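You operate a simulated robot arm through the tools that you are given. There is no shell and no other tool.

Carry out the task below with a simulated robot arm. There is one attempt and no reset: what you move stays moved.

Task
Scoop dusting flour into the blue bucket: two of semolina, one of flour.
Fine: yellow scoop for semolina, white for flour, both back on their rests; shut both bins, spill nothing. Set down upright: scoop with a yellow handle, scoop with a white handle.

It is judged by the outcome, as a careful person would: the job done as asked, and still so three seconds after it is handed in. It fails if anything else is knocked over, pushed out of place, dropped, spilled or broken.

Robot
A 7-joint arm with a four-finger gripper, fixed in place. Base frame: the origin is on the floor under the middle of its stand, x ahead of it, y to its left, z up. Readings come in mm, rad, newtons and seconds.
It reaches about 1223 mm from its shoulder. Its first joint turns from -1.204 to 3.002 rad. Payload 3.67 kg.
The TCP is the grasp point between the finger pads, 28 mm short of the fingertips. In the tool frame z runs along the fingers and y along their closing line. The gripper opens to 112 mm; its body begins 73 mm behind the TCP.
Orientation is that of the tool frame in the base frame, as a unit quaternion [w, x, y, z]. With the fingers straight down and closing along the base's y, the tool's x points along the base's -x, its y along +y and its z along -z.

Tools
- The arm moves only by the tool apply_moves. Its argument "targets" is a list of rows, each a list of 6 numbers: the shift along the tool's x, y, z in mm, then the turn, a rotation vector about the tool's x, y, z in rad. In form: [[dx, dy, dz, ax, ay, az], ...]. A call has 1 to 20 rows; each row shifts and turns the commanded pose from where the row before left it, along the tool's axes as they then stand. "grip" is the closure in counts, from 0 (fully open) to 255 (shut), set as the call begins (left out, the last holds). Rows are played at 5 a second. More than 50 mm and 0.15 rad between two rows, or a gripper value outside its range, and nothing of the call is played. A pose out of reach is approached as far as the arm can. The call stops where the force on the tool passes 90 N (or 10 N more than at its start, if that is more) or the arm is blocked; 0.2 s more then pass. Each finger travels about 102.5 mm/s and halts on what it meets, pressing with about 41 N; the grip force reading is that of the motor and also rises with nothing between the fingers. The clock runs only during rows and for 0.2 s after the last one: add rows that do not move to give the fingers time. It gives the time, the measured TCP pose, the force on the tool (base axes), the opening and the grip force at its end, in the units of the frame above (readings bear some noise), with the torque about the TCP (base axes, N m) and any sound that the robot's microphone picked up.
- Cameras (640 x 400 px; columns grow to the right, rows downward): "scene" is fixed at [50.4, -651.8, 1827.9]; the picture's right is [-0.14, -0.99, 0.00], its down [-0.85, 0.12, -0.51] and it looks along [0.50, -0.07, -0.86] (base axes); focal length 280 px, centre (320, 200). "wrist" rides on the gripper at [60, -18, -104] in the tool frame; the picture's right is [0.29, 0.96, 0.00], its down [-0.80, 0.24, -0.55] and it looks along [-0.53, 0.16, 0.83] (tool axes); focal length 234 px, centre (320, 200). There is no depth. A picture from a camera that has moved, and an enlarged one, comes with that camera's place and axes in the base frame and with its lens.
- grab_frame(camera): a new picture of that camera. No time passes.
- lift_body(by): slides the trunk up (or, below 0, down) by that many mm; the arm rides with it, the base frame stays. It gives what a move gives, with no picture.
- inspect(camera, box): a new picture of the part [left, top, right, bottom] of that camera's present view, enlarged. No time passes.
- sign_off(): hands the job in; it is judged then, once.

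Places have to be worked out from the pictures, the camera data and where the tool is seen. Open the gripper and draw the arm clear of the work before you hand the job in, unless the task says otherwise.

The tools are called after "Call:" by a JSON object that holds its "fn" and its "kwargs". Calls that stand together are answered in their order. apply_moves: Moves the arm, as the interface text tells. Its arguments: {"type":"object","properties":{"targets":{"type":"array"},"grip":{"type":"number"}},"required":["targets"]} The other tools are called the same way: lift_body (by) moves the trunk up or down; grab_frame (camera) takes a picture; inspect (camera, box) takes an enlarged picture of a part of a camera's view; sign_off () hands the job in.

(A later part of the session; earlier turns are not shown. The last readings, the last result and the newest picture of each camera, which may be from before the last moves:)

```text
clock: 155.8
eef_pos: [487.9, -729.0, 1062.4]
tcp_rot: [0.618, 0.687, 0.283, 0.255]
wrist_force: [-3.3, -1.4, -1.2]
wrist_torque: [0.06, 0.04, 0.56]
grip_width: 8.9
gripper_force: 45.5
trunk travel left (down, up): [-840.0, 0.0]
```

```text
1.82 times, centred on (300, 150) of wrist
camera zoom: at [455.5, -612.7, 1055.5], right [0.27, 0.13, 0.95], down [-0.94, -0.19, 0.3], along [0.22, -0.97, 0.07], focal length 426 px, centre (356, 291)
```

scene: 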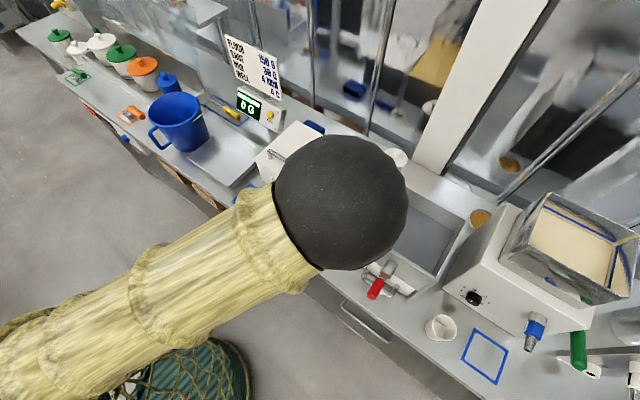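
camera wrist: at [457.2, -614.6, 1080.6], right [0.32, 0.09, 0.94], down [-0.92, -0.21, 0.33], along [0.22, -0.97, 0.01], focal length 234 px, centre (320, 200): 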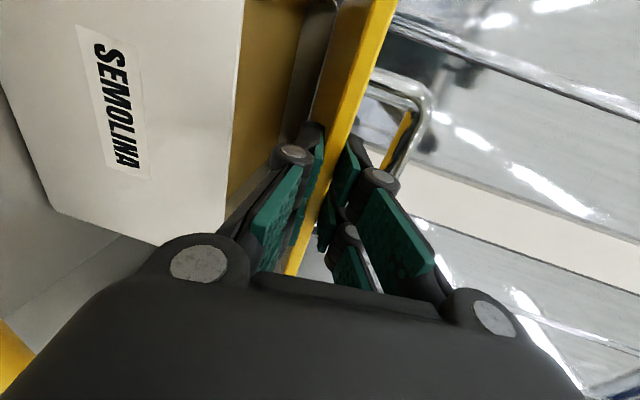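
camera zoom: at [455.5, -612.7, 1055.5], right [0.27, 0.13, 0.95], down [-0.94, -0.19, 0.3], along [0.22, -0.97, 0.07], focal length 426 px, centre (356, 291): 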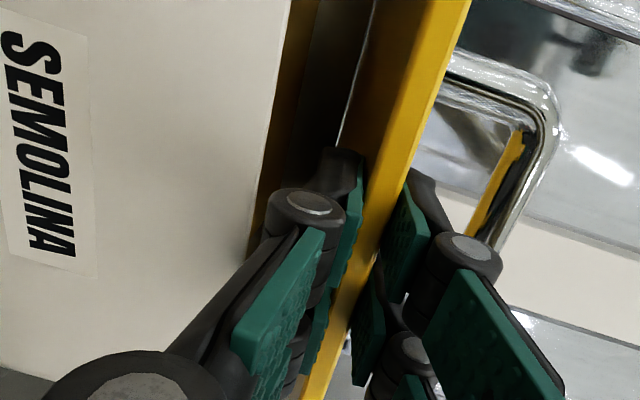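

The lower fingers are just above the rim. I'll relax the grip a few millimetres.

Call:
{"fn": "apply_moves", "kwargs": {"targets": [[0, 0, 0, 0, 0, 0], [0, 0, 0, 0, 0, 0]], "grip": 218}}

Call:
{"fn": "apply_moves", "kwargs": {"targets": [[0, 0, -10, 0, 0, 0], [0, 0, -12, 0, 0, 0], [0, 0, -15, 0, 0, 0], [0, 0, -20, 0, 0, 0], [0, 0, 0, 0, 0, 0]]}}

Call:
{"fn": "grab_frame", "kwargs": {"camera": "wrist"}}

```text
clock: 156.4
eef_pos: [488.7, -729.9, 1062.8]
tcp_rot: [0.618, 0.687, 0.283, 0.257]
wrist_force: [-0.3, -0.2, 0.2]
wrist_torque: [0.04, 0.0, -0.01]
grip_width: 16.5
gripper_force: 0.0
trunk travel left (down, up): [-840.0, 0.0]
```

```text
clock: 157.6
eef_pos: [447.4, -690.0, 1070.9]
tcp_rot: [0.619, 0.687, 0.283, 0.255]
wrist_force: [0.1, -0.4, -0.3]
wrist_torque: [0.0, -0.02, 0.0]
grip_width: 16.2
gripper_force: 0.0
trunk travel left (down, up): [-840.0, 0.0]
```

```text
taken
camera wrist: at [414.8, -573.3, 1063.4], right [0.27, 0.13, 0.95], down [-0.94, -0.19, 0.3], along [0.22, -0.97, 0.07], focal length 234 px, centre (320, 200)
```

wrist: 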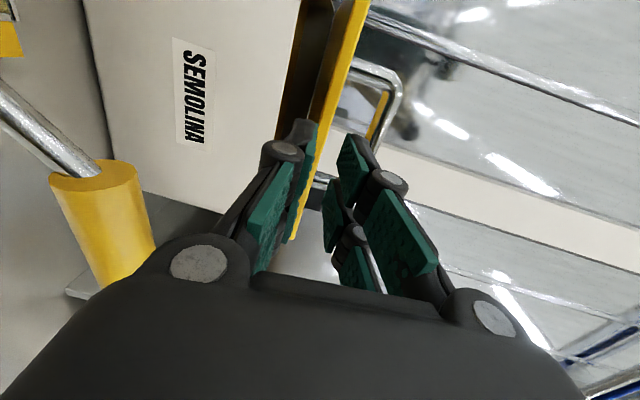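

I've withdrawn 57 mm, but the lid seems still slightly open. I'll look from the scene camera and zoom.

Call:
{"fn": "grab_frame", "kwargs": {"camera": "scene"}}

Call:
{"fn": "inspect", "kwargs": {"camera": "wrist", "box": [80, 0, 420, 260]}}

```text
taken
```

scene: 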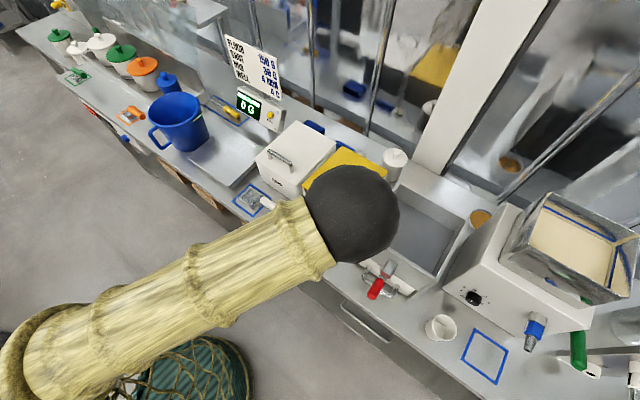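

```text
1.54 times, centred on (250, 130) of wrist
camera zoom: at [414.8, -573.3, 1063.4], right [0.27, 0.13, 0.95], down [-0.94, -0.19, 0.3], along [0.22, -0.97, 0.07], focal length 360 px, centre (428, 308)
```

zoom: 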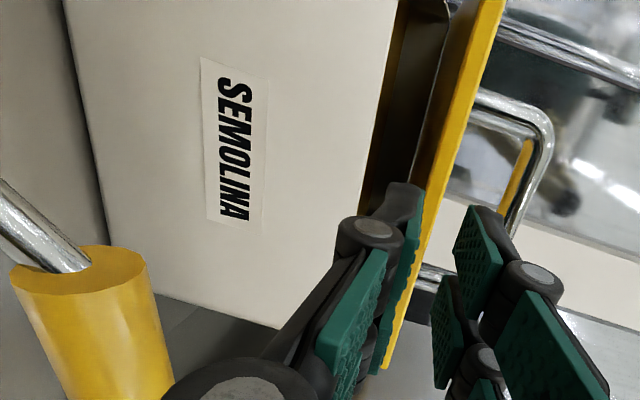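

The view is ambiguous from here. I'll back the hand out further and rise clear, then check the lid from the scene camera.

Call:
{"fn": "apply_moves", "kwargs": {"targets": [[0, 0, -25, 0, 0, 0], [0, 0, -15, 0, 0, 0], [0, 35, -4, 0, 0, 0], [0, 40, -4, 0, 0, 0], [0, 40, -4, 0, 0, 0], [0, 40, -4, 0, 0, 0], [0, 0, 0, 0.1, 0, 0], [0, 0, 0, 0.14, 0, 0], [0, 0, 0, 0.14, 0, 0], [0, 0, 0, 0.14, 0, 0], [0, 0, 0, 0.14, 0, 0], [0, 0, 0, 0, 0, 0]]}}

Call:
{"fn": "grab_frame", "kwargs": {"camera": "scene"}}

Call:
{"fn": "grab_frame", "kwargs": {"camera": "wrist"}}

```text
clock: 160.2
eef_pos: [427.7, -674.7, 1222.6]
tcp_rot: [0.361, 0.85, 0.352, 0.149]
wrist_force: [-0.3, -0.8, -0.2]
wrist_torque: [0.03, 0.0, 0.03]
grip_width: 16.1
gripper_force: 0.1
out of reach, approached as far as the arm can: row 6, 7
trunk travel left (down, up): [-840.0, 0.0]
```

```text
taken
```

scene: 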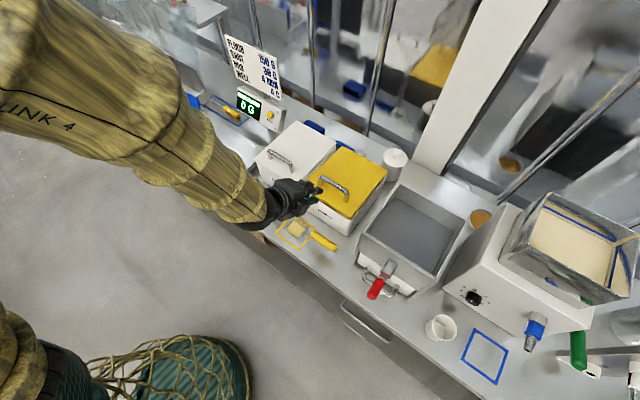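

```text
taken
camera wrist: at [408.1, -570.7, 1281.9], right [0.67, -0.27, 0.69], down [-0.73, -0.4, 0.56], along [0.13, -0.88, -0.46], focal length 234 px, centre (320, 200)
```

wrist: 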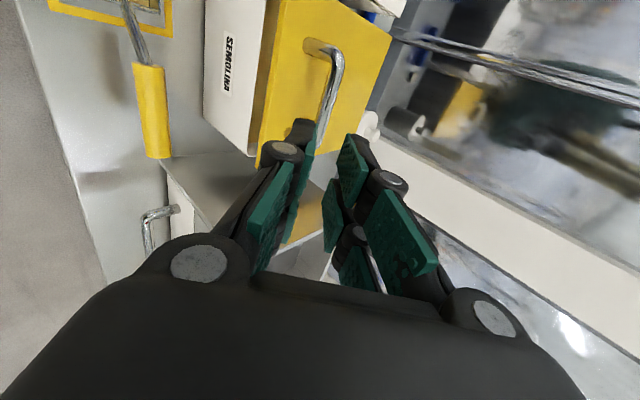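

The lid looks nearly shut. Zooming on its front edge and side.

Call:
{"fn": "inspect", "kwargs": {"camera": "scene", "box": [290, 140, 400, 240]}}

Call:
{"fn": "inspect", "kwargs": {"camera": "wrist", "box": [200, 0, 400, 170]}}

```text
4.00 times, centred on (345, 190) of scene
camera zoom: at [50.4, -651.8, 1827.9], right [-0.14, -0.99, 0.0], down [-0.85, 0.12, -0.51], along [0.5, -0.07, -0.86], focal length 1118 px, centre (220, 240)
```

zoom: 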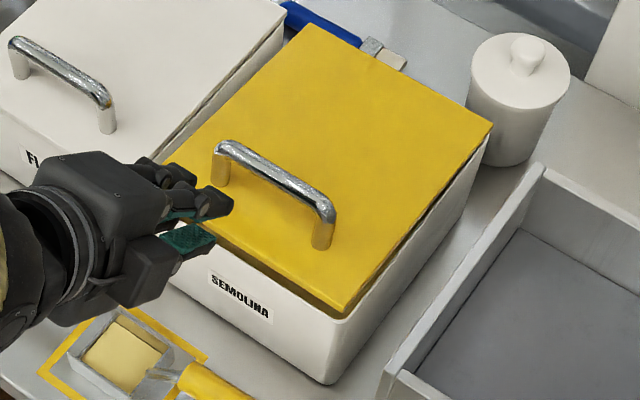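

```text
2.35 times, centred on (300, 85) of wrist
camera zoom: at [408.1, -570.7, 1281.9], right [0.67, -0.27, 0.69], down [-0.73, -0.4, 0.56], along [0.13, -0.88, -0.46], focal length 551 px, centre (367, 471)
```

zoom: 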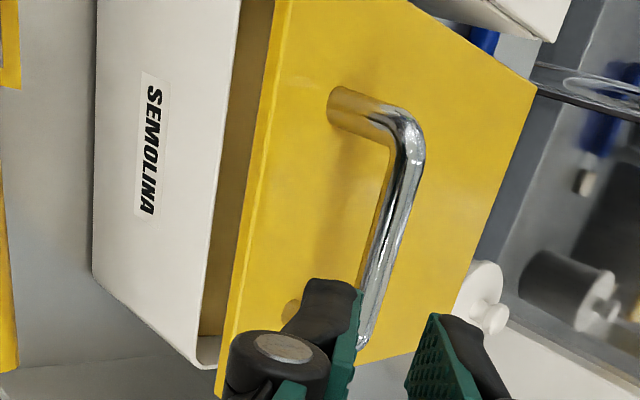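

The lid is still about 6° ajar (hinge friction holds it). I'll straighten the hand, pinch the bar from above once more, and press the lid fully shut in a controlled way.

Call:
{"fn": "apply_moves", "kwargs": {"targets": [[0, 0, 0, 0.134, 0, 0], [0, 0, 0, 0.134, 0, 0], [0, 0, 0, 0.134, 0, 0], [0, 0, 0, 0.134, 0, 0], [0, 0, 0, 0.134, 0, 0], [0, 0, 0, 0.133, 0, 0], [1, 32, 0, 0, 0, 0], [1, 32, 0, 0, 0, 0], [1, 32, 0, 0, 0, 0], [0, 30, 0, 0, 0, 0], [0, 0, 0, 0, 0, 0]], "grip": 96}}

Call:
{"fn": "grab_frame", "kwargs": {"camera": "wrist"}}

Call:
{"fn": "inspect", "kwargs": {"camera": "scene", "box": [270, 120, 400, 240]}}

```text
clock: 162.6
eef_pos: [520.5, -760.6, 1226.6]
tcp_rot: [0.003, 0.924, 0.383, 0.002]
wrist_force: [-0.5, 0.1, -0.6]
wrist_torque: [0.01, -0.03, 0.01]
grip_width: 70.1
gripper_force: 0.0
trunk travel left (down, up): [-840.0, 0.0]
```

```text
taken
camera wrist: at [549.3, -703.9, 1329.3], right [0.88, -0.48, 0.0], down [-0.4, -0.73, 0.56], along [-0.26, -0.49, -0.83], focal length 234 px, centre (320, 200)
```

wrist: 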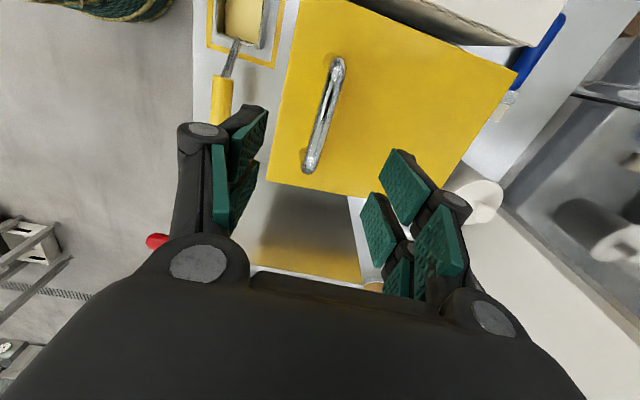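

```text
3.33 times, centred on (335, 180) of scene
camera zoom: at [50.4, -651.8, 1827.9], right [-0.14, -0.99, 0.0], down [-0.85, 0.12, -0.51], along [0.5, -0.07, -0.86], focal length 932 px, centre (270, 267)
```

zoom: 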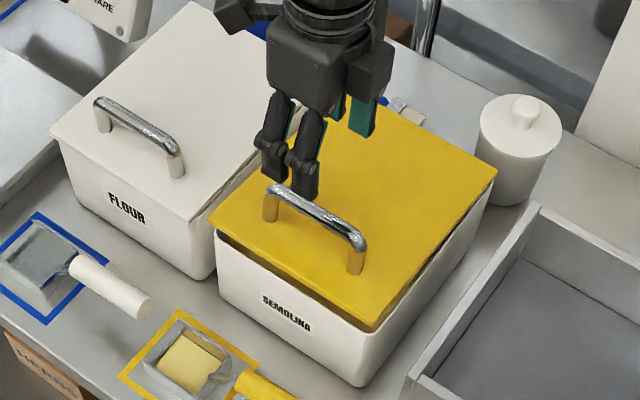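

Aligned over the bar. I'll descend and close on it.

Call:
{"fn": "apply_moves", "kwargs": {"targets": [[0, 0, 40, 0, 0, 0], [0, 0, 40, 0, 0, 0], [0, 0, 32, 0, 0, 0], [0, 0, 0, 0, 0, 0]]}}

Call:
{"fn": "apply_moves", "kwargs": {"targets": [[0, 0, 0, 0, 0, 0], [0, 0, 0, 0, 0, 0], [0, 0, 0, 0, 0, 0]], "grip": 255}}

```text
clock: 163.6
eef_pos: [520.7, -759.5, 1113.6]
tcp_rot: [0.002, 0.924, 0.382, 0.0]
wrist_force: [-0.2, 0.2, -0.3]
wrist_torque: [-0.04, 0.01, 0.02]
grip_width: 69.8
gripper_force: 0.1
trunk travel left (down, up): [-840.0, 0.0]
```

```text
clock: 164.4
eef_pos: [521.5, -760.5, 1112.7]
tcp_rot: [0.001, 0.925, 0.381, 0.001]
wrist_force: [5.8, -5.8, -3.6]
wrist_torque: [-0.14, 0.07, 0.34]
grip_width: 14.9
gripper_force: 44.9
trunk travel left (down, up): [-840.0, 0.0]
```

Pinched. I'll lower the bar along the arc until the lid seats.

Call:
{"fn": "apply_moves", "kwargs": {"targets": [[0, -1.5, 5, 0, 0, 0], [0, -1.5, 5, 0, 0, 0], [0, -1.4, 5, 0, 0, 0], [0, -1, 4, 0, 0, 0], [0, -0.5, 2, 0, 0, 0], [0, 0, 0, 0, 0, 0]]}}

Call:
{"fn": "inspect", "kwargs": {"camera": "scene", "box": [290, 140, 400, 240]}}

```text
clock: 165.8
eef_pos: [518.2, -756.5, 1091.5]
tcp_rot: [0.001, 0.924, 0.382, 0.0]
wrist_force: [7.7, -1.0, 1.1]
wrist_torque: [0.23, -0.26, 0.33]
grip_width: 15.2
gripper_force: 44.9
trunk travel left (down, up): [-840.0, 0.0]
```

```text
4.00 times, centred on (345, 190) of scene
camera zoom: at [50.4, -651.8, 1827.9], right [-0.14, -0.99, 0.0], down [-0.85, 0.12, -0.51], along [0.5, -0.07, -0.86], focal length 1118 px, centre (220, 240)
```

zoom: 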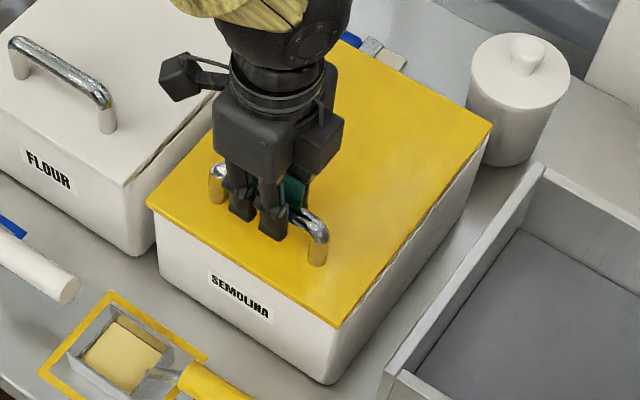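

The lid is visually shut (front corner back to its original pixel). I'll press 2 mm more to feel it seat.

Call:
{"fn": "apply_moves", "kwargs": {"targets": [[0, 0, 2, 0, 0, 0], [0, 0, 1, 0, 0, 0], [0, 0, 0, 0, 0, 0]]}}

Call:
{"fn": "apply_moves", "kwargs": {"targets": [[0, 0, 0, 0, 0, 0], [0, 0, 0, 0, 0, 0], [0, 0, 0, 0, 0, 0]], "grip": 96}}

Call:
{"fn": "inspect", "kwargs": {"camera": "scene", "box": [290, 140, 400, 240]}}

```text
clock: 166.6
eef_pos: [516.4, -756.8, 1091.1]
tcp_rot: [0.003, 0.924, 0.382, 0.0]
wrist_force: [14.3, -4.6, 26.1]
wrist_torque: [0.41, -0.62, 0.26]
grip_width: 14.8
gripper_force: 44.8
trunk travel left (down, up): [-840.0, 0.0]
```

```text
clock: 167.4
eef_pos: [513.9, -757.9, 1088.4]
tcp_rot: [0.002, 0.924, 0.382, 0.001]
wrist_force: [-0.6, -0.3, 1.1]
wrist_torque: [0.02, 0.01, -0.02]
grip_width: 69.9
gripper_force: 0.0
trunk travel left (down, up): [-840.0, 0.0]
```

```text
4.00 times, centred on (345, 190) of scene
camera zoom: at [50.4, -651.8, 1827.9], right [-0.14, -0.99, 0.0], down [-0.85, 0.12, -0.51], along [0.5, -0.07, -0.86], focal length 1118 px, centre (220, 240)
```

zoom: 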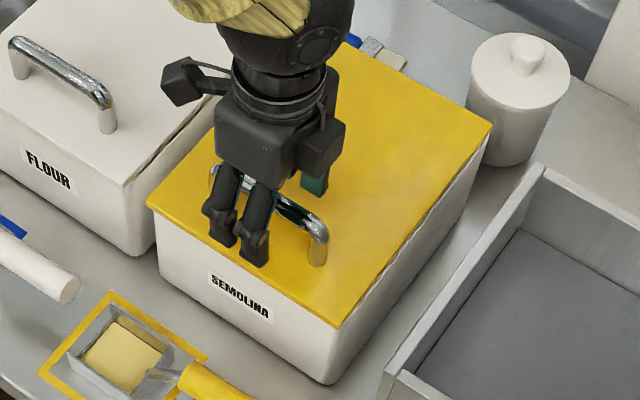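

The semolina bin is shut firmly (26 N seat). Now the flour bin: I'll rise and move left above its bar.

Call:
{"fn": "apply_moves", "kwargs": {"targets": [[0, 0, -25, 0, 0, 0], [0, 0, -45, 0, 0, 0], [0, 0, -45, 0, 0, 0], [40, 0, 0, 0, 0, 0], [45, 0, 0, 0, 0, 0], [45, 0, 0, 0, 0, 0], [45, 0, 0, 0, 0, 0], [44, 0, 0, 0, 0, 0], [0, 0, 0, 0, 0, 0]]}}

Call:
{"fn": "grab_frame", "kwargs": {"camera": "wrist"}}

Call:
{"fn": "grab_frame", "kwargs": {"camera": "scene"}}

```text
clock: 169.4
eef_pos: [670.2, -605.6, 1203.9]
tcp_rot: [0.002, 0.924, 0.381, 0.001]
wrist_force: [0.3, -0.2, -0.1]
wrist_torque: [0.02, 0.02, -0.01]
grip_width: 69.8
gripper_force: 0.1
trunk travel left (down, up): [-840.0, 0.0]
```

```text
taken
camera wrist: at [699.6, -550.4, 1307.1], right [0.88, -0.48, 0.0], down [-0.4, -0.73, 0.55], along [-0.26, -0.49, -0.83], focal length 234 px, centre (320, 200)
```

wrist: 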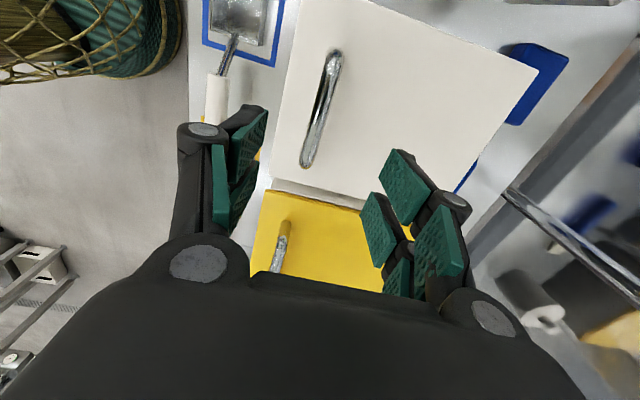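

```text
taken
```

scene: 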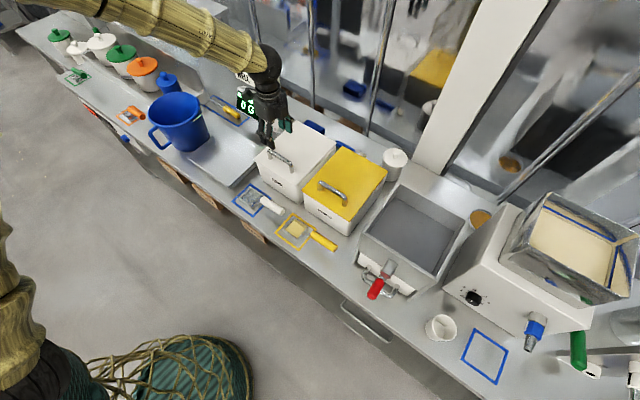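

Over the flour bar within 2–3 mm. I'll correct, descend so the bar sits near the fingertips, and close.

Call:
{"fn": "apply_moves", "kwargs": {"targets": [[2, -1.5, 34, 0, 0, 0], [0, 0, 34, 0, 0, 0], [0, 0, 32, 0, 0, 0], [0, 0, 0, 0, 0, 0]]}}

Call:
{"fn": "apply_moves", "kwargs": {"targets": [[0, 0, 0, 0, 0, 0], [0, 0, 0, 0, 0, 0], [0, 0, 0, 0, 0, 0]], "grip": 255}}

Call:
{"fn": "grab_frame", "kwargs": {"camera": "wrist"}}

```text
clock: 170.4
eef_pos: [670.2, -599.7, 1104.7]
tcp_rot: [0.003, 0.924, 0.382, 0.0]
wrist_force: [0.6, 0.4, -0.2]
wrist_torque: [-0.01, 0.0, 0.01]
grip_width: 69.9
gripper_force: 0.1
trunk travel left (down, up): [-840.0, 0.0]
```

```text
clock: 171.2
eef_pos: [670.2, -601.4, 1102.4]
tcp_rot: [0.002, 0.924, 0.382, 0.001]
wrist_force: [3.7, -2.7, -1.5]
wrist_torque: [-0.14, -0.04, 0.35]
grip_width: 15.6
gripper_force: 45.1
trunk travel left (down, up): [-840.0, 0.0]
```

```text
taken
camera wrist: at [699.9, -546.6, 1207.0], right [0.88, -0.47, 0.0], down [-0.4, -0.73, 0.56], along [-0.26, -0.49, -0.83], focal length 234 px, centre (320, 200)
```

wrist: 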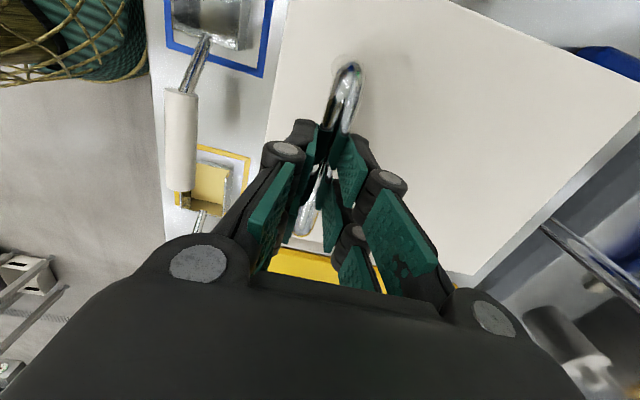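

Firm, nearly force-free pinch. I'll open the flour lid along the same arc that worked before, in two stages.

Call:
{"fn": "apply_moves", "kwargs": {"targets": [[0, 5.5, -19.7, -0.025, 0, 0], [0, 7.9, -18.8, -0.025, 0, 0], [0, 10.2, -17.6, -0.025, 0, 0], [0, 12.4, -16.2, -0.025, 0, 0], [0, 14.2, -14.4, -0.025, 0, 0], [0, 15.8, -12.5, -0.025, 0, 0], [0, 17.8, -10.3, 0, 0, 0], [0, 0, 0, 0, 0, 0]]}}

Call:
{"fn": "inspect", "kwargs": {"camera": "wrist", "box": [160, 20, 480, 260]}}

Call:
{"fn": "grab_frame", "kwargs": {"camera": "scene"}}

```text
clock: 173.0
eef_pos: [723.6, -653.3, 1221.9]
tcp_rot: [0.071, 0.921, 0.381, 0.029]
wrist_force: [-4.0, -5.7, 1.2]
wrist_torque: [-0.08, -0.08, 0.43]
grip_width: 15.5
gripper_force: 44.8
trunk travel left (down, up): [-840.0, 0.0]
```

```text
1.67 times, centred on (320, 140) of wrist
camera zoom: at [741.6, -587.5, 1320.6], right [0.87, -0.47, 0.15], down [-0.46, -0.67, 0.58], along [-0.17, -0.58, -0.8], focal length 390 px, centre (320, 300)
```

zoom: 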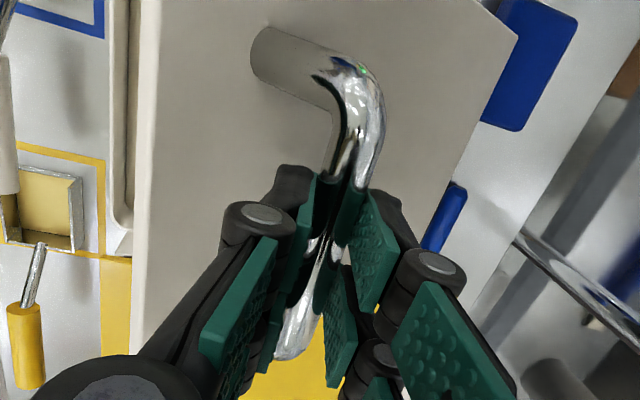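

```text
taken
```

scene: 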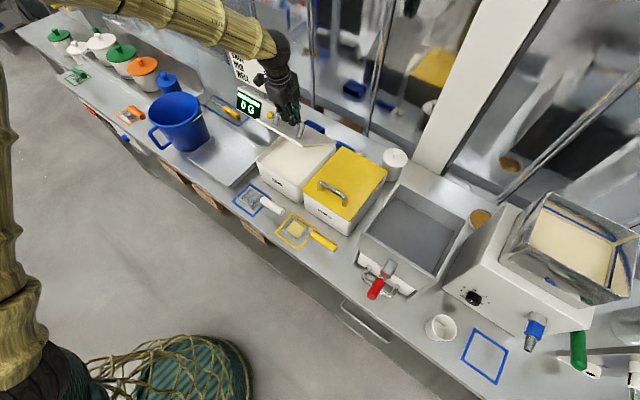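

Low forces and clear of the sign and scale. I'll continue to about 80°.

Call:
{"fn": "apply_moves", "kwargs": {"targets": [[0, 18.9, -8.6, 0, 0, 0], [0, 19.5, -6.7, 0, 0, 0], [0, 20.0, -4.6, 0, 0, 0], [0, 20.5, -2.6, 0, 0, 0], [0, 20.5, -0.5, 0, 0, 0], [0, 20.6, 1.5, 0, 0, 0], [0, 20.3, 3.6, 0, 0, 0], [0, 0, 0, 0, 0, 0]]}}

Call:
{"fn": "inspect", "kwargs": {"camera": "wrist", "box": [100, 20, 480, 300]}}

Call:
{"fn": "grab_frame", "kwargs": {"camera": "scene"}}

```text
clock: 174.8
eef_pos: [820.0, -749.4, 1260.7]
tcp_rot: [0.072, 0.921, 0.381, 0.029]
wrist_force: [-2.3, -2.6, 3.4]
wrist_torque: [0.03, -0.27, 0.42]
grip_width: 15.5
gripper_force: 45.0
trunk travel left (down, up): [-840.0, 0.0]
```

```text
1.43 times, centred on (290, 160) of wrist
camera zoom: at [838.9, -684.0, 1360.0], right [0.87, -0.47, 0.15], down [-0.46, -0.67, 0.58], along [-0.17, -0.58, -0.8], focal length 334 px, centre (363, 257)
```

zoom: 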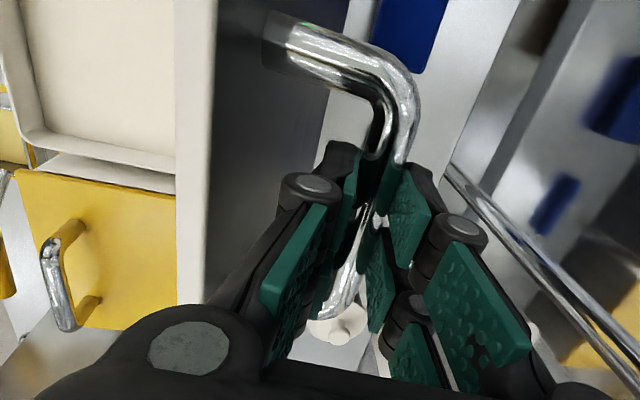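

```text
taken
```

scene: 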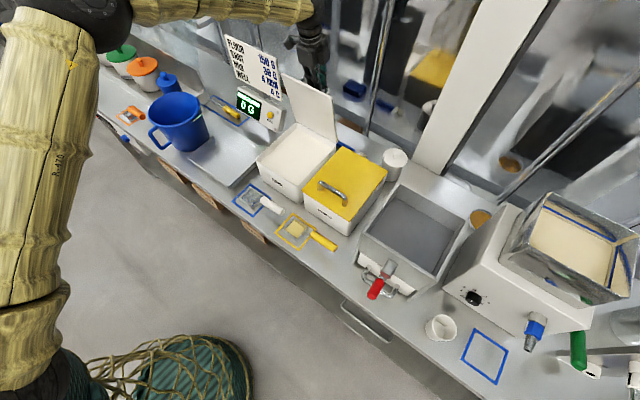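

The lid is at about 80°. I'll take it slowly past vertical to about 97°.

Call:
{"fn": "apply_moves", "kwargs": {"targets": [[0, 10.2, 2.8, 0.0125, 0, 0], [0, 10.2, 2.9, 0.0125, 0, 0], [0, 9.9, 3.5, 0.0125, 0, 0], [0, 9.9, 3.5, 0.0125, 0, 0], [0, 5.9, 2.4, 0.01, 0, 0], [0, 5.9, 2.5, 0.01, 0, 0], [0, 4.3, 2.0, 0.0075, 0, 0], [0, 4.3, 2.0, 0.0075, 0, 0], [0, 0, 0, 0, 0, 0]]}}

Call:
{"fn": "inspect", "kwargs": {"camera": "wrist", "box": [100, 20, 480, 300]}}

Call:
{"fn": "grab_frame", "kwargs": {"camera": "scene"}}

```text
clock: 176.8
eef_pos: [863.7, -794.1, 1247.8]
tcp_rot: [0.033, 0.924, 0.382, 0.013]
wrist_force: [2.2, -7.1, 18.4]
wrist_torque: [-0.07, -0.33, 0.38]
grip_width: 15.3
gripper_force: 45.3
trunk travel left (down, up): [-840.0, 0.0]
```

```text
1.43 times, centred on (290, 160) of wrist
camera zoom: at [888.2, -733.4, 1350.0], right [0.88, -0.47, 0.07], down [-0.42, -0.7, 0.57], along [-0.22, -0.53, -0.82], focal length 334 px, centre (363, 257)
```

zoom: 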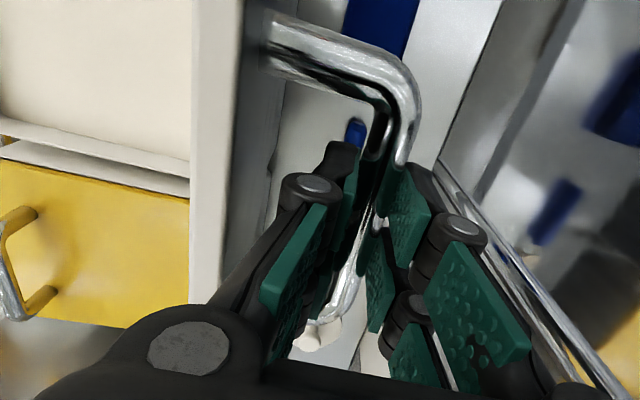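

```text
taken
```

scene: 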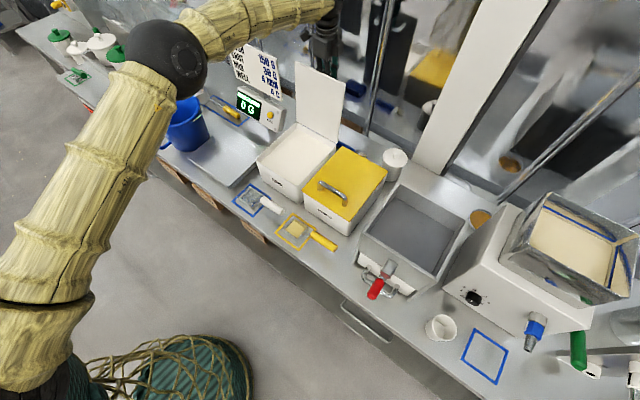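

The flour lid is past vertical. I'll ease the fingers open to 34 mm and check it stays.

Call:
{"fn": "apply_moves", "kwargs": {"targets": [[0, 0, 0, 0, 0, 0], [0, 0, 0, 0, 0, 0], [0, 0, 0, 0, 0, 0]], "grip": 178}}

Call:
{"fn": "inspect", "kwargs": {"camera": "wrist", "box": [100, 20, 480, 300]}}

```text
clock: 177.6
eef_pos: [864.6, -794.7, 1243.9]
tcp_rot: [0.031, 0.924, 0.381, 0.013]
wrist_force: [-0.1, 0.4, -0.1]
wrist_torque: [0.02, 0.05, 0.02]
grip_width: 33.8
gripper_force: 0.1
trunk travel left (down, up): [-840.0, 0.0]
```

```text
1.43 times, centred on (290, 160) of wrist
camera zoom: at [889.8, -734.5, 1346.8], right [0.88, -0.47, 0.06], down [-0.42, -0.71, 0.57], along [-0.22, -0.53, -0.82], focal length 334 px, centre (363, 257)
```

zoom: 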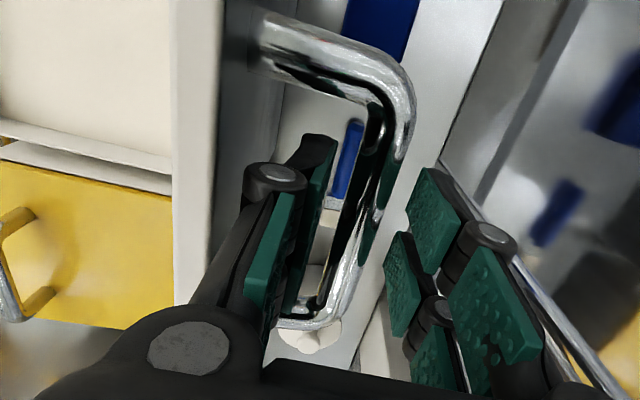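

It stays. I'll pull straight up out of the bar.

Call:
{"fn": "apply_moves", "kwargs": {"targets": [[0, 0, -10, 0, 0, 0], [0, 0, -15, 0, 0, 0], [0, 0, -20, 0, 0, 0], [0, 0, -25, 0, 0, 0], [0, 0, -25, 0, 0, 0], [0, 0, 0, 0, 0, 0]]}}

Call:
{"fn": "grab_frame", "kwargs": {"camera": "scene"}}

Call:
{"fn": "grab_frame", "kwargs": {"camera": "wrist"}}

```text
clock: 179.0
eef_pos: [860.0, -789.5, 1338.9]
tcp_rot: [0.03, 0.924, 0.382, 0.013]
wrist_force: [-0.5, -0.6, 0.3]
wrist_torque: [0.02, 0.0, 0.01]
grip_width: 34.0
gripper_force: 0.0
trunk travel left (down, up): [-840.0, 0.0]
```

```text
taken
```

scene: 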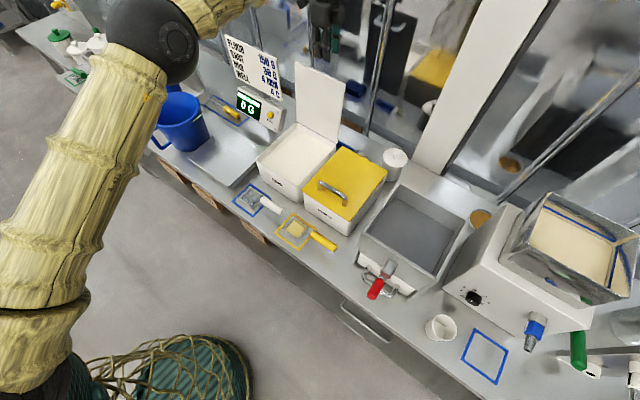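

```text
taken
camera wrist: at [884.6, -729.4, 1441.9], right [0.88, -0.47, 0.06], down [-0.42, -0.71, 0.57], along [-0.22, -0.53, -0.82], focal length 234 px, centre (320, 200)
```

wrist: 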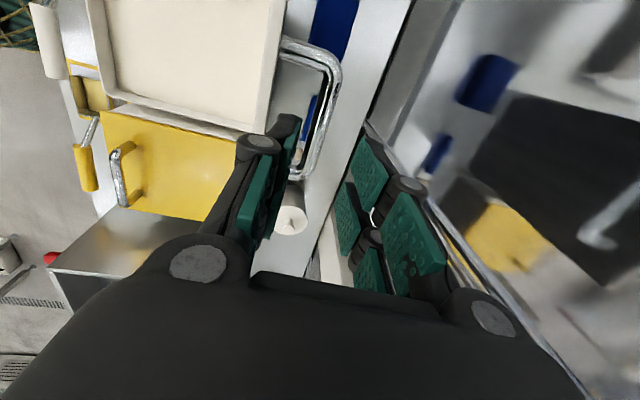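

The flour lid stays open. Retreating slowly to the front, then down to above the white scoop's handle.

Call:
{"fn": "apply_moves", "kwargs": {"targets": [[0, -15, 0, 0.02, 0, 0], [0, -25, 0, 0.02, 0, 0], [-5, -35, 0, 0.025, 0, 0], [-6, -40, 0, 0, 0, 0], [-6, -40, 0, 0, 0, 0], [-6, -40, 0, 0, 0, 0], [-6, -40, 0, 0, 0, 0], [-6, -40, 0, 0, 0, 0], [-6, -40, 0, 0, 0, 0], [-6, -40, 0, 0, 0, 0], [-6, -37, 0, 0, 0, 0], [0, 0, 46, 0, 0, 0], [0, 0, 46, 0, 0, 0], [0, 0, 46, 0, 0, 0], [0, 0, 46, 0, 0, 0], [0, 0, 0, 0, 0, 0]], "grip": 96}}

Call:
{"fn": "grab_frame", "kwargs": {"camera": "wrist"}}

Call:
{"fn": "grab_frame", "kwargs": {"camera": "scene"}}

```text
clock: 182.4
eef_pos: [544.6, -546.2, 1155.2]
tcp_rot: [0.002, 0.924, 0.382, 0.001]
wrist_force: [-0.3, 0.4, 0.2]
wrist_torque: [-0.02, -0.05, 0.0]
grip_width: 69.8
gripper_force: 0.1
trunk travel left (down, up): [-840.0, 0.0]
```

```text
taken
camera wrist: at [573.6, -491.3, 1258.4], right [0.88, -0.47, 0.01], down [-0.4, -0.73, 0.56], along [-0.26, -0.49, -0.83], focal length 234 px, centre (320, 200)
```

wrist: 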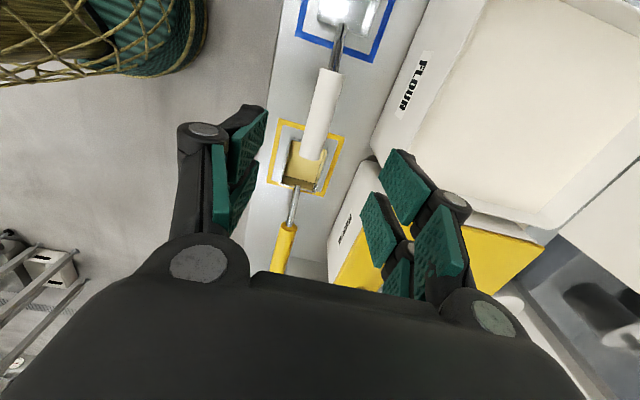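

```text
taken
```

scene: 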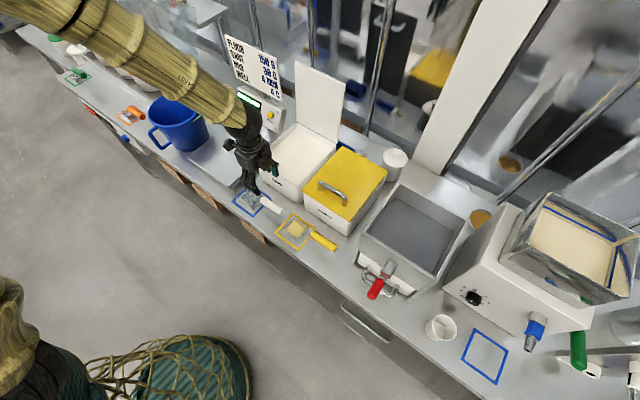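

Well aligned over the white handle. I'll descend to z≈1046 and refine.

Call:
{"fn": "apply_moves", "kwargs": {"targets": [[0, 0, 36, 0, 0, 0], [0, 0, 37, 0, 0, 0], [0, 0, 36, 0, 0, 0], [0, 0, 0, 0, 0, 0]]}}

Call:
{"fn": "inspect", "kwargs": {"camera": "wrist", "box": [200, 30, 440, 260]}}

Call:
{"fn": "inspect", "kwargs": {"camera": "scene", "box": [228, 170, 308, 235]}}

```text
clock: 183.4
eef_pos: [544.0, -550.2, 1043.8]
tcp_rot: [0.002, 0.924, 0.382, 0.0]
wrist_force: [0.8, -0.3, 0.1]
wrist_torque: [-0.01, 0.03, -0.01]
grip_width: 70.0
gripper_force: 0.1
trunk travel left (down, up): [-840.0, 0.0]
```

```text
1.74 times, centred on (320, 145) of wrist
camera zoom: at [574.4, -494.5, 1146.1], right [0.88, -0.48, 0.0], down [-0.4, -0.73, 0.56], along [-0.26, -0.49, -0.83], focal length 407 px, centre (320, 296)
```

zoom: 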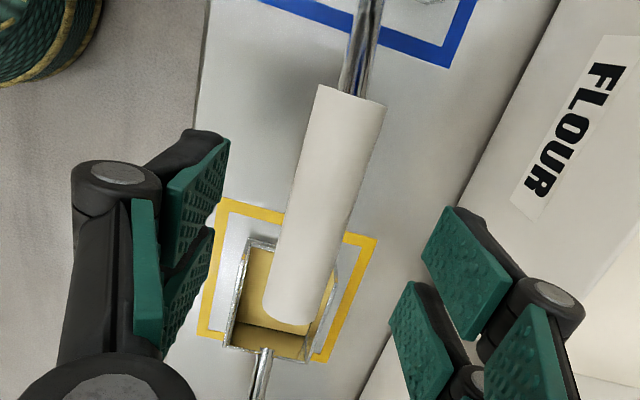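

```text
6.15 times, centred on (268, 202) of scene
camera zoom: at [50.4, -651.8, 1827.9], right [-0.14, -0.99, 0.0], down [-0.85, 0.12, -0.51], along [0.5, -0.07, -0.86], focal length 1720 px, centre (640, 185)
```

zoom: 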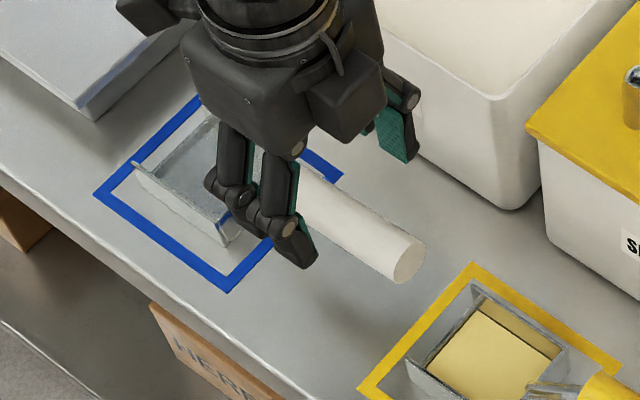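

Centred. I'll descend and close on the white handle.

Call:
{"fn": "apply_moves", "kwargs": {"targets": [[0, 0, 20, 0, 0, 0], [0, 0, 20, 0, 0, 0], [0, 0, 17.5, 0, 0, 0], [0, 0, 0, 0, 0, 0]]}}

Call:
{"fn": "apply_moves", "kwargs": {"targets": [[0, 0, 0, 0, 0, 0], [0, 0, 0, 0, 0, 0], [0, 0, 0, 0, 0, 0], [0, 0, 0, 0, 0, 0]], "grip": 255}}

Call:
{"fn": "inspect", "kwargs": {"camera": "scene", "box": [228, 170, 308, 235]}}

```text
clock: 184.4
eef_pos: [545.9, -550.5, 985.1]
tcp_rot: [0.002, 0.924, 0.382, 0.001]
wrist_force: [-0.2, 1.2, -1.0]
wrist_torque: [0.01, 0.01, 0.02]
grip_width: 69.9
gripper_force: 0.0
trunk travel left (down, up): [-840.0, 0.0]
```

```text
clock: 185.4
eef_pos: [545.1, -550.4, 985.9]
tcp_rot: [0.002, 0.924, 0.382, 0.001]
wrist_force: [0.3, 0.4, 0.2]
wrist_torque: [-0.03, 0.09, 0.0]
grip_width: 25.2
gripper_force: 40.7
trunk travel left (down, up): [-840.0, 0.0]
```

```text
6.15 times, centred on (268, 202) of scene
camera zoom: at [50.4, -651.8, 1827.9], right [-0.14, -0.99, 0.0], down [-0.85, 0.12, -0.51], along [0.5, -0.07, -0.86], focal length 1720 px, centre (640, 185)
```

zoom: 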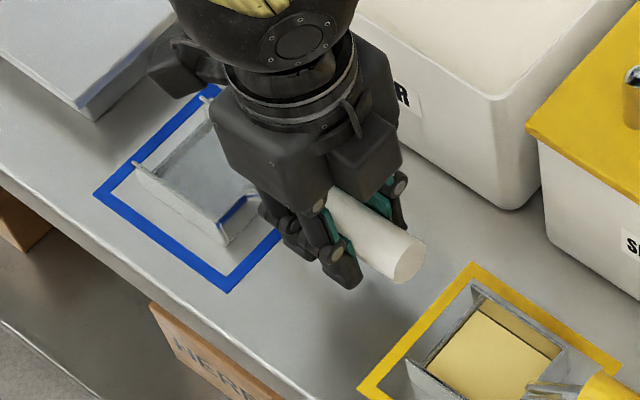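

White scoop gripped (25.2 mm). Lifting and yawing the bowl toward the robot as before.

Call:
{"fn": "apply_moves", "kwargs": {"targets": [[0, 0, -10, 0, 0, 0], [0, 0, -20, 0, 0, 0], [0, 0, -40, 0, 0, 0], [0, 0, -45, 0, 0, 0], [0, 0, -45, 0, 0, 0], [0, 0, -45, 0, 0, 0], [0, 0, -40, 0, 0, 0], [0, 0, 0, 0, 0, -0.1428], [0, 0, 0, 0, 0, -0.1428], [0, 0, 0, 0, 0, -0.1428], [0, 0, 0, 0, 0, -0.1428], [0, 0, 0, 0, 0, -0.1428], [0, 0, 0, 0, 0, -0.1428], [0, 0, 0, 0, 0, -0.1428], [0, 0, 0, 0, 0, -0.1428], [0, 0, 0, 0, 0, -0.1428], [0, 0, 0, 0, 0, -0.1428], [0, 0, 0, 0, 0, -0.1428], [0, 0, 0, 0, 0, 0]]}}

Call:
{"fn": "grab_frame", "kwargs": {"camera": "scene"}}

Call:
{"fn": "inspect", "kwargs": {"camera": "scene", "box": [240, 110, 350, 210]}}

```text
clock: 189.4
eef_pos: [547.7, -549.7, 1230.6]
tcp_rot: [0.002, 0.383, 0.924, -0.001]
wrist_force: [0.4, 0.2, -2.1]
wrist_torque: [-0.11, -0.12, 0.01]
grip_width: 25.3
gripper_force: 41.1
trunk travel left (down, up): [-840.0, 0.0]
```

```text
taken
```

scene: 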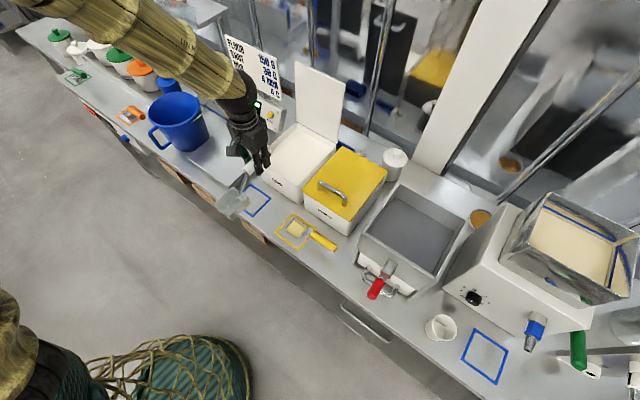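

```text
4.00 times, centred on (295, 160) of scene
camera zoom: at [50.4, -651.8, 1827.9], right [-0.14, -0.99, 0.0], down [-0.85, 0.12, -0.51], along [0.5, -0.07, -0.86], focal length 1118 px, centre (420, 360)
```

zoom: 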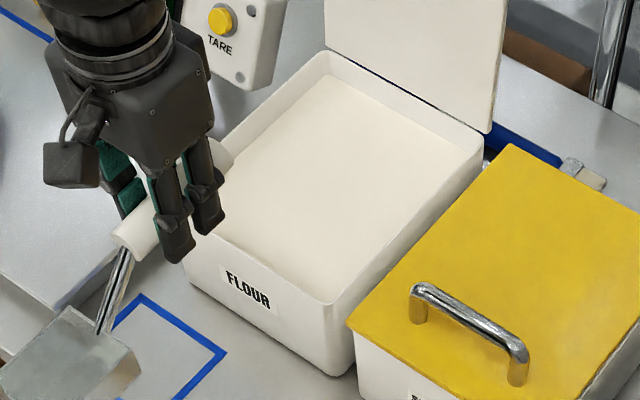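

The flour level looks the same. I'll move the white scoop over the flour bin centre (a≈−47, b≈1045).

Call:
{"fn": "apply_moves", "kwargs": {"targets": [[-38.5, 7, 0, 0, 0, 0], [-38.5, 7, 0, 0, 0, 0], [-38.5, 7, 0, 0, 0, 0], [-38.5, 7, 0, 0, 0, 0], [-38.5, 7, 0, 0, 0, 0], [-38.5, 7, 0, 0, 0, 0], [-38, 6.5, 0, 0, 0, 0], [0, 0, 0, 0, 0, 0]]}}

Call:
{"fn": "inspect", "kwargs": {"camera": "scene", "box": [240, 80, 360, 210]}}

Call:
{"fn": "grab_frame", "kwargs": {"camera": "wrist"}}

```text
clock: 191.2
eef_pos: [769.5, -706.8, 1234.4]
tcp_rot: [0.002, 0.384, 0.924, 0.0]
wrist_force: [-0.5, 0.3, -1.7]
wrist_torque: [-0.09, -0.11, 0.03]
grip_width: 25.1
gripper_force: 41.7
trunk travel left (down, up): [-840.0, 0.0]
```

```text
3.08 times, centred on (300, 145) of scene
camera zoom: at [50.4, -651.8, 1827.9], right [-0.14, -0.99, 0.0], down [-0.85, 0.12, -0.51], along [0.5, -0.07, -0.86], focal length 860 px, centre (382, 369)
```

zoom: 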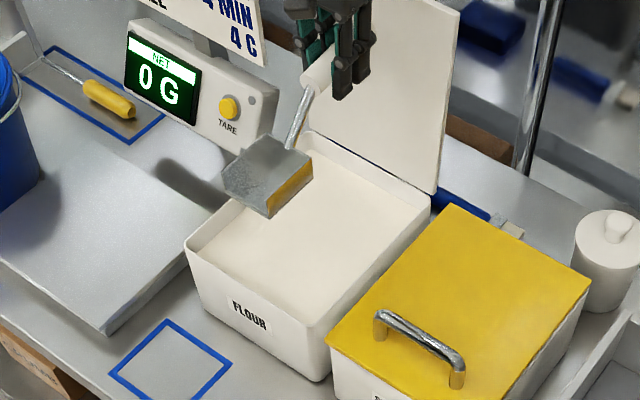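

```text
taken
camera wrist: at [713.2, -676.7, 1337.2], right [0.48, 0.88, 0.0], down [0.73, -0.39, 0.56], along [0.49, -0.27, -0.83], focal length 234 px, centre (320, 200)
```

wrist: 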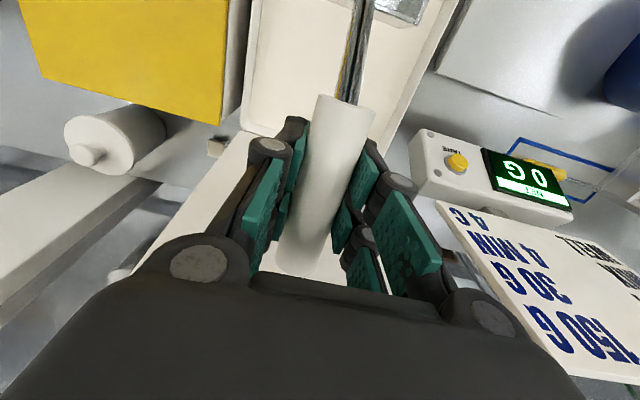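

In position. I'll perform the same scoop: pitch 30°, dip, level below the surface, sink slightly.

Call:
{"fn": "apply_moves", "kwargs": {"targets": [[0, 2, 0, 0, -0.1309, 0], [0, 0, 0, 0, -0.1309, 0], [0, 0, 0, 0, -0.1309, 0], [0, 0, 0, 0, -0.1309, 0], [16, 0, 22.2, 0, 0, 0], [16, 0, 22.2, 0, 0, 0], [16, 0, 22.2, 0, 0, 0], [16, 0, 22.2, 0, 0, 0], [4.4, 0, 9.6, 0, 0.1047, 0], [4.0, 0, 11.4, 0, 0.1047, 0], [3.3, 0, 13.4, 0, 0.1047, 0], [2.2, 0, 15.0, 0, 0.1047, 0], [1.6, 0, 15.5, 0, 0.1047, 0], [0, 0, 7, 0, 0, 0], [0, 0, 0, 0, 0, 0]]}}

Call:
{"fn": "inspect", "kwargs": {"camera": "scene", "box": [250, 110, 350, 200]}}

```text
clock: 194.4
eef_pos: [767.5, -699.7, 1048.2]
tcp_rot: [0.001, 0.383, 0.924, -0.001]
wrist_force: [-0.2, -0.5, -2.3]
wrist_torque: [-0.17, -0.13, -0.01]
grip_width: 25.4
gripper_force: 41.2
trunk travel left (down, up): [-840.0, 0.0]
```

```text
4.44 times, centred on (300, 155) of scene
camera zoom: at [50.4, -651.8, 1827.9], right [-0.14, -0.99, 0.0], down [-0.85, 0.12, -0.51], along [0.5, -0.07, -0.86], focal length 1242 px, centre (409, 400)
```

zoom: 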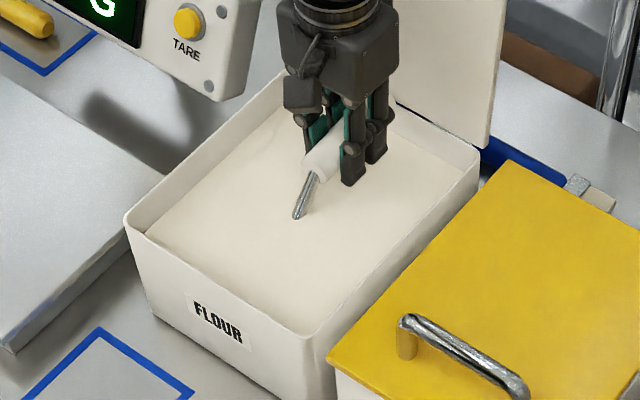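

The bowl is fully under the flour with no contact forces. Lifting straight up, level.

Call:
{"fn": "apply_moves", "kwargs": {"targets": [[0, 0, -10, 0, 0, 0], [0, 0, -15, 0, 0, 0], [0, 0, -20, 0, 0, 0], [0, 0, -25, 0, 0, 0], [0, 0, -30, 0, 0, 0], [0, 0, -35, 0, 0, 0], [0, 0, 0, 0, 0, 0]]}}

Call:
{"fn": "inspect", "kwargs": {"camera": "scene", "box": [250, 100, 350, 190]}}

```text
clock: 196.0
eef_pos: [769.0, -701.1, 1184.0]
tcp_rot: [0.0, 0.383, 0.924, 0.0]
wrist_force: [0.7, -0.2, -2.5]
wrist_torque: [-0.14, -0.12, -0.02]
grip_width: 25.1
gripper_force: 41.1
trunk travel left (down, up): [-840.0, 0.0]
```

```text
4.44 times, centred on (300, 145) of scene
camera zoom: at [50.4, -651.8, 1827.9], right [-0.14, -0.99, 0.0], down [-0.85, 0.12, -0.51], along [0.5, -0.07, -0.86], focal length 1242 px, centre (409, 444)
```

zoom: 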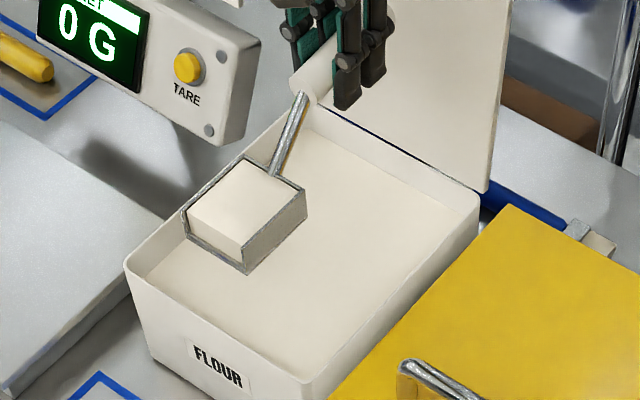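

The white scoop is full and level. Carrying it forward first (clear of the sign), then left to the bucket.

Call:
{"fn": "apply_moves", "kwargs": {"targets": [[0, 0, -25, 0, 0, 0], [0, 0, -28, 0, 0, 0], [25, 0, 0, 0, 0, 0], [38, 0, 0, 0, 0, 0], [38, 5, 0, 0, 0, 0], [30, 20, 0, 0, 0, 0], [8.5, 35, 0, 0, 0, 0], [0, 38, 0, 0, 0, 0], [0, 38, 0, 0, 0, 0], [0, 38, 0, 0, 0, 0], [0, 38, 0, 0, 0, 0], [0, 38, 0, 0, 0, 0], [0, 38, 0, 0, 0, 0], [0, 38, 0, 0, 0, 0], [0, 38, 0, 0, 0, 0], [0, 35, 0, 0, 0, 0], [0, 20, 0, 0, 0, 0], [0, 0, 0, 0, 0, 0]]}}

Call:
{"fn": "grab_frame", "kwargs": {"camera": "scene"}}

```text
clock: 199.8
eef_pos: [965.2, -303.7, 1236.2]
tcp_rot: [0.002, 0.383, 0.924, 0.0]
wrist_force: [-0.5, -0.3, -2.2]
wrist_torque: [-0.13, -0.12, 0.01]
grip_width: 25.2
gripper_force: 41.0
trunk travel left (down, up): [-840.0, 0.0]
```

```text
taken
```

scene: 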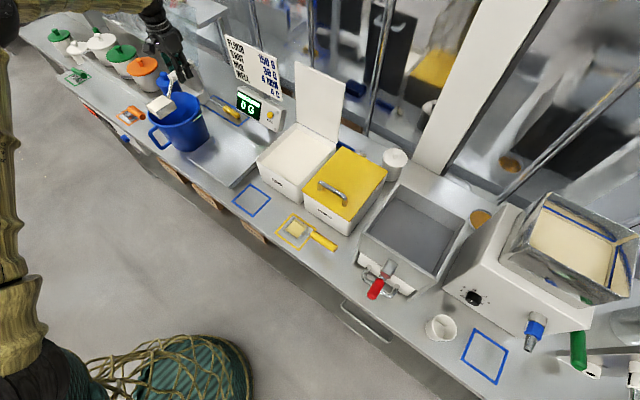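

Still level. Moving the last stretch to centre over the bucket and lowering.

Call:
{"fn": "apply_moves", "kwargs": {"targets": [[-20, 28, 0, 0, 0, 0], [-21, 30, 0, 0, 0, 0], [-20, 27, 0, 0, 0, 0], [0, 0, 24, 0, 0, 0], [0, 0, 24, 0, 0, 0], [0, 0, 0, 0, 0, 0]]}}

Call:
{"fn": "inspect", "kwargs": {"camera": "scene", "box": [130, 60, 250, 170]}}

```text
clock: 201.2
eef_pos: [1071.6, -291.3, 1188.0]
tcp_rot: [0.0, 0.383, 0.924, 0.0]
wrist_force: [-0.6, -0.7, -2.2]
wrist_torque: [-0.12, -0.14, 0.01]
grip_width: 25.1
gripper_force: 41.0
trunk travel left (down, up): [-840.0, 0.0]
```

```text
3.64 times, centred on (190, 115) of scene
camera zoom: at [50.4, -651.8, 1827.9], right [-0.14, -0.99, 0.0], down [-0.85, 0.12, -0.51], along [0.5, -0.07, -0.86], focal length 1017 px, centre (793, 509)
```

zoom: 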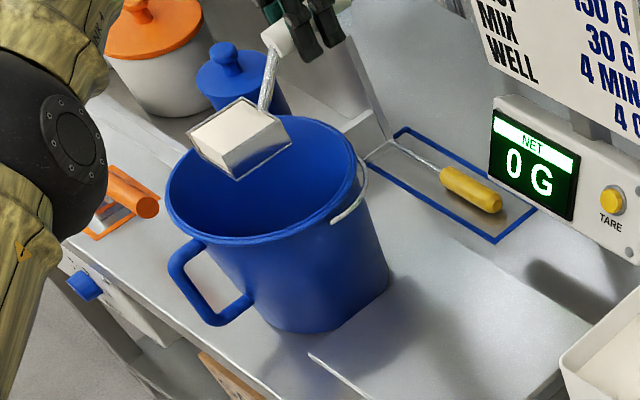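

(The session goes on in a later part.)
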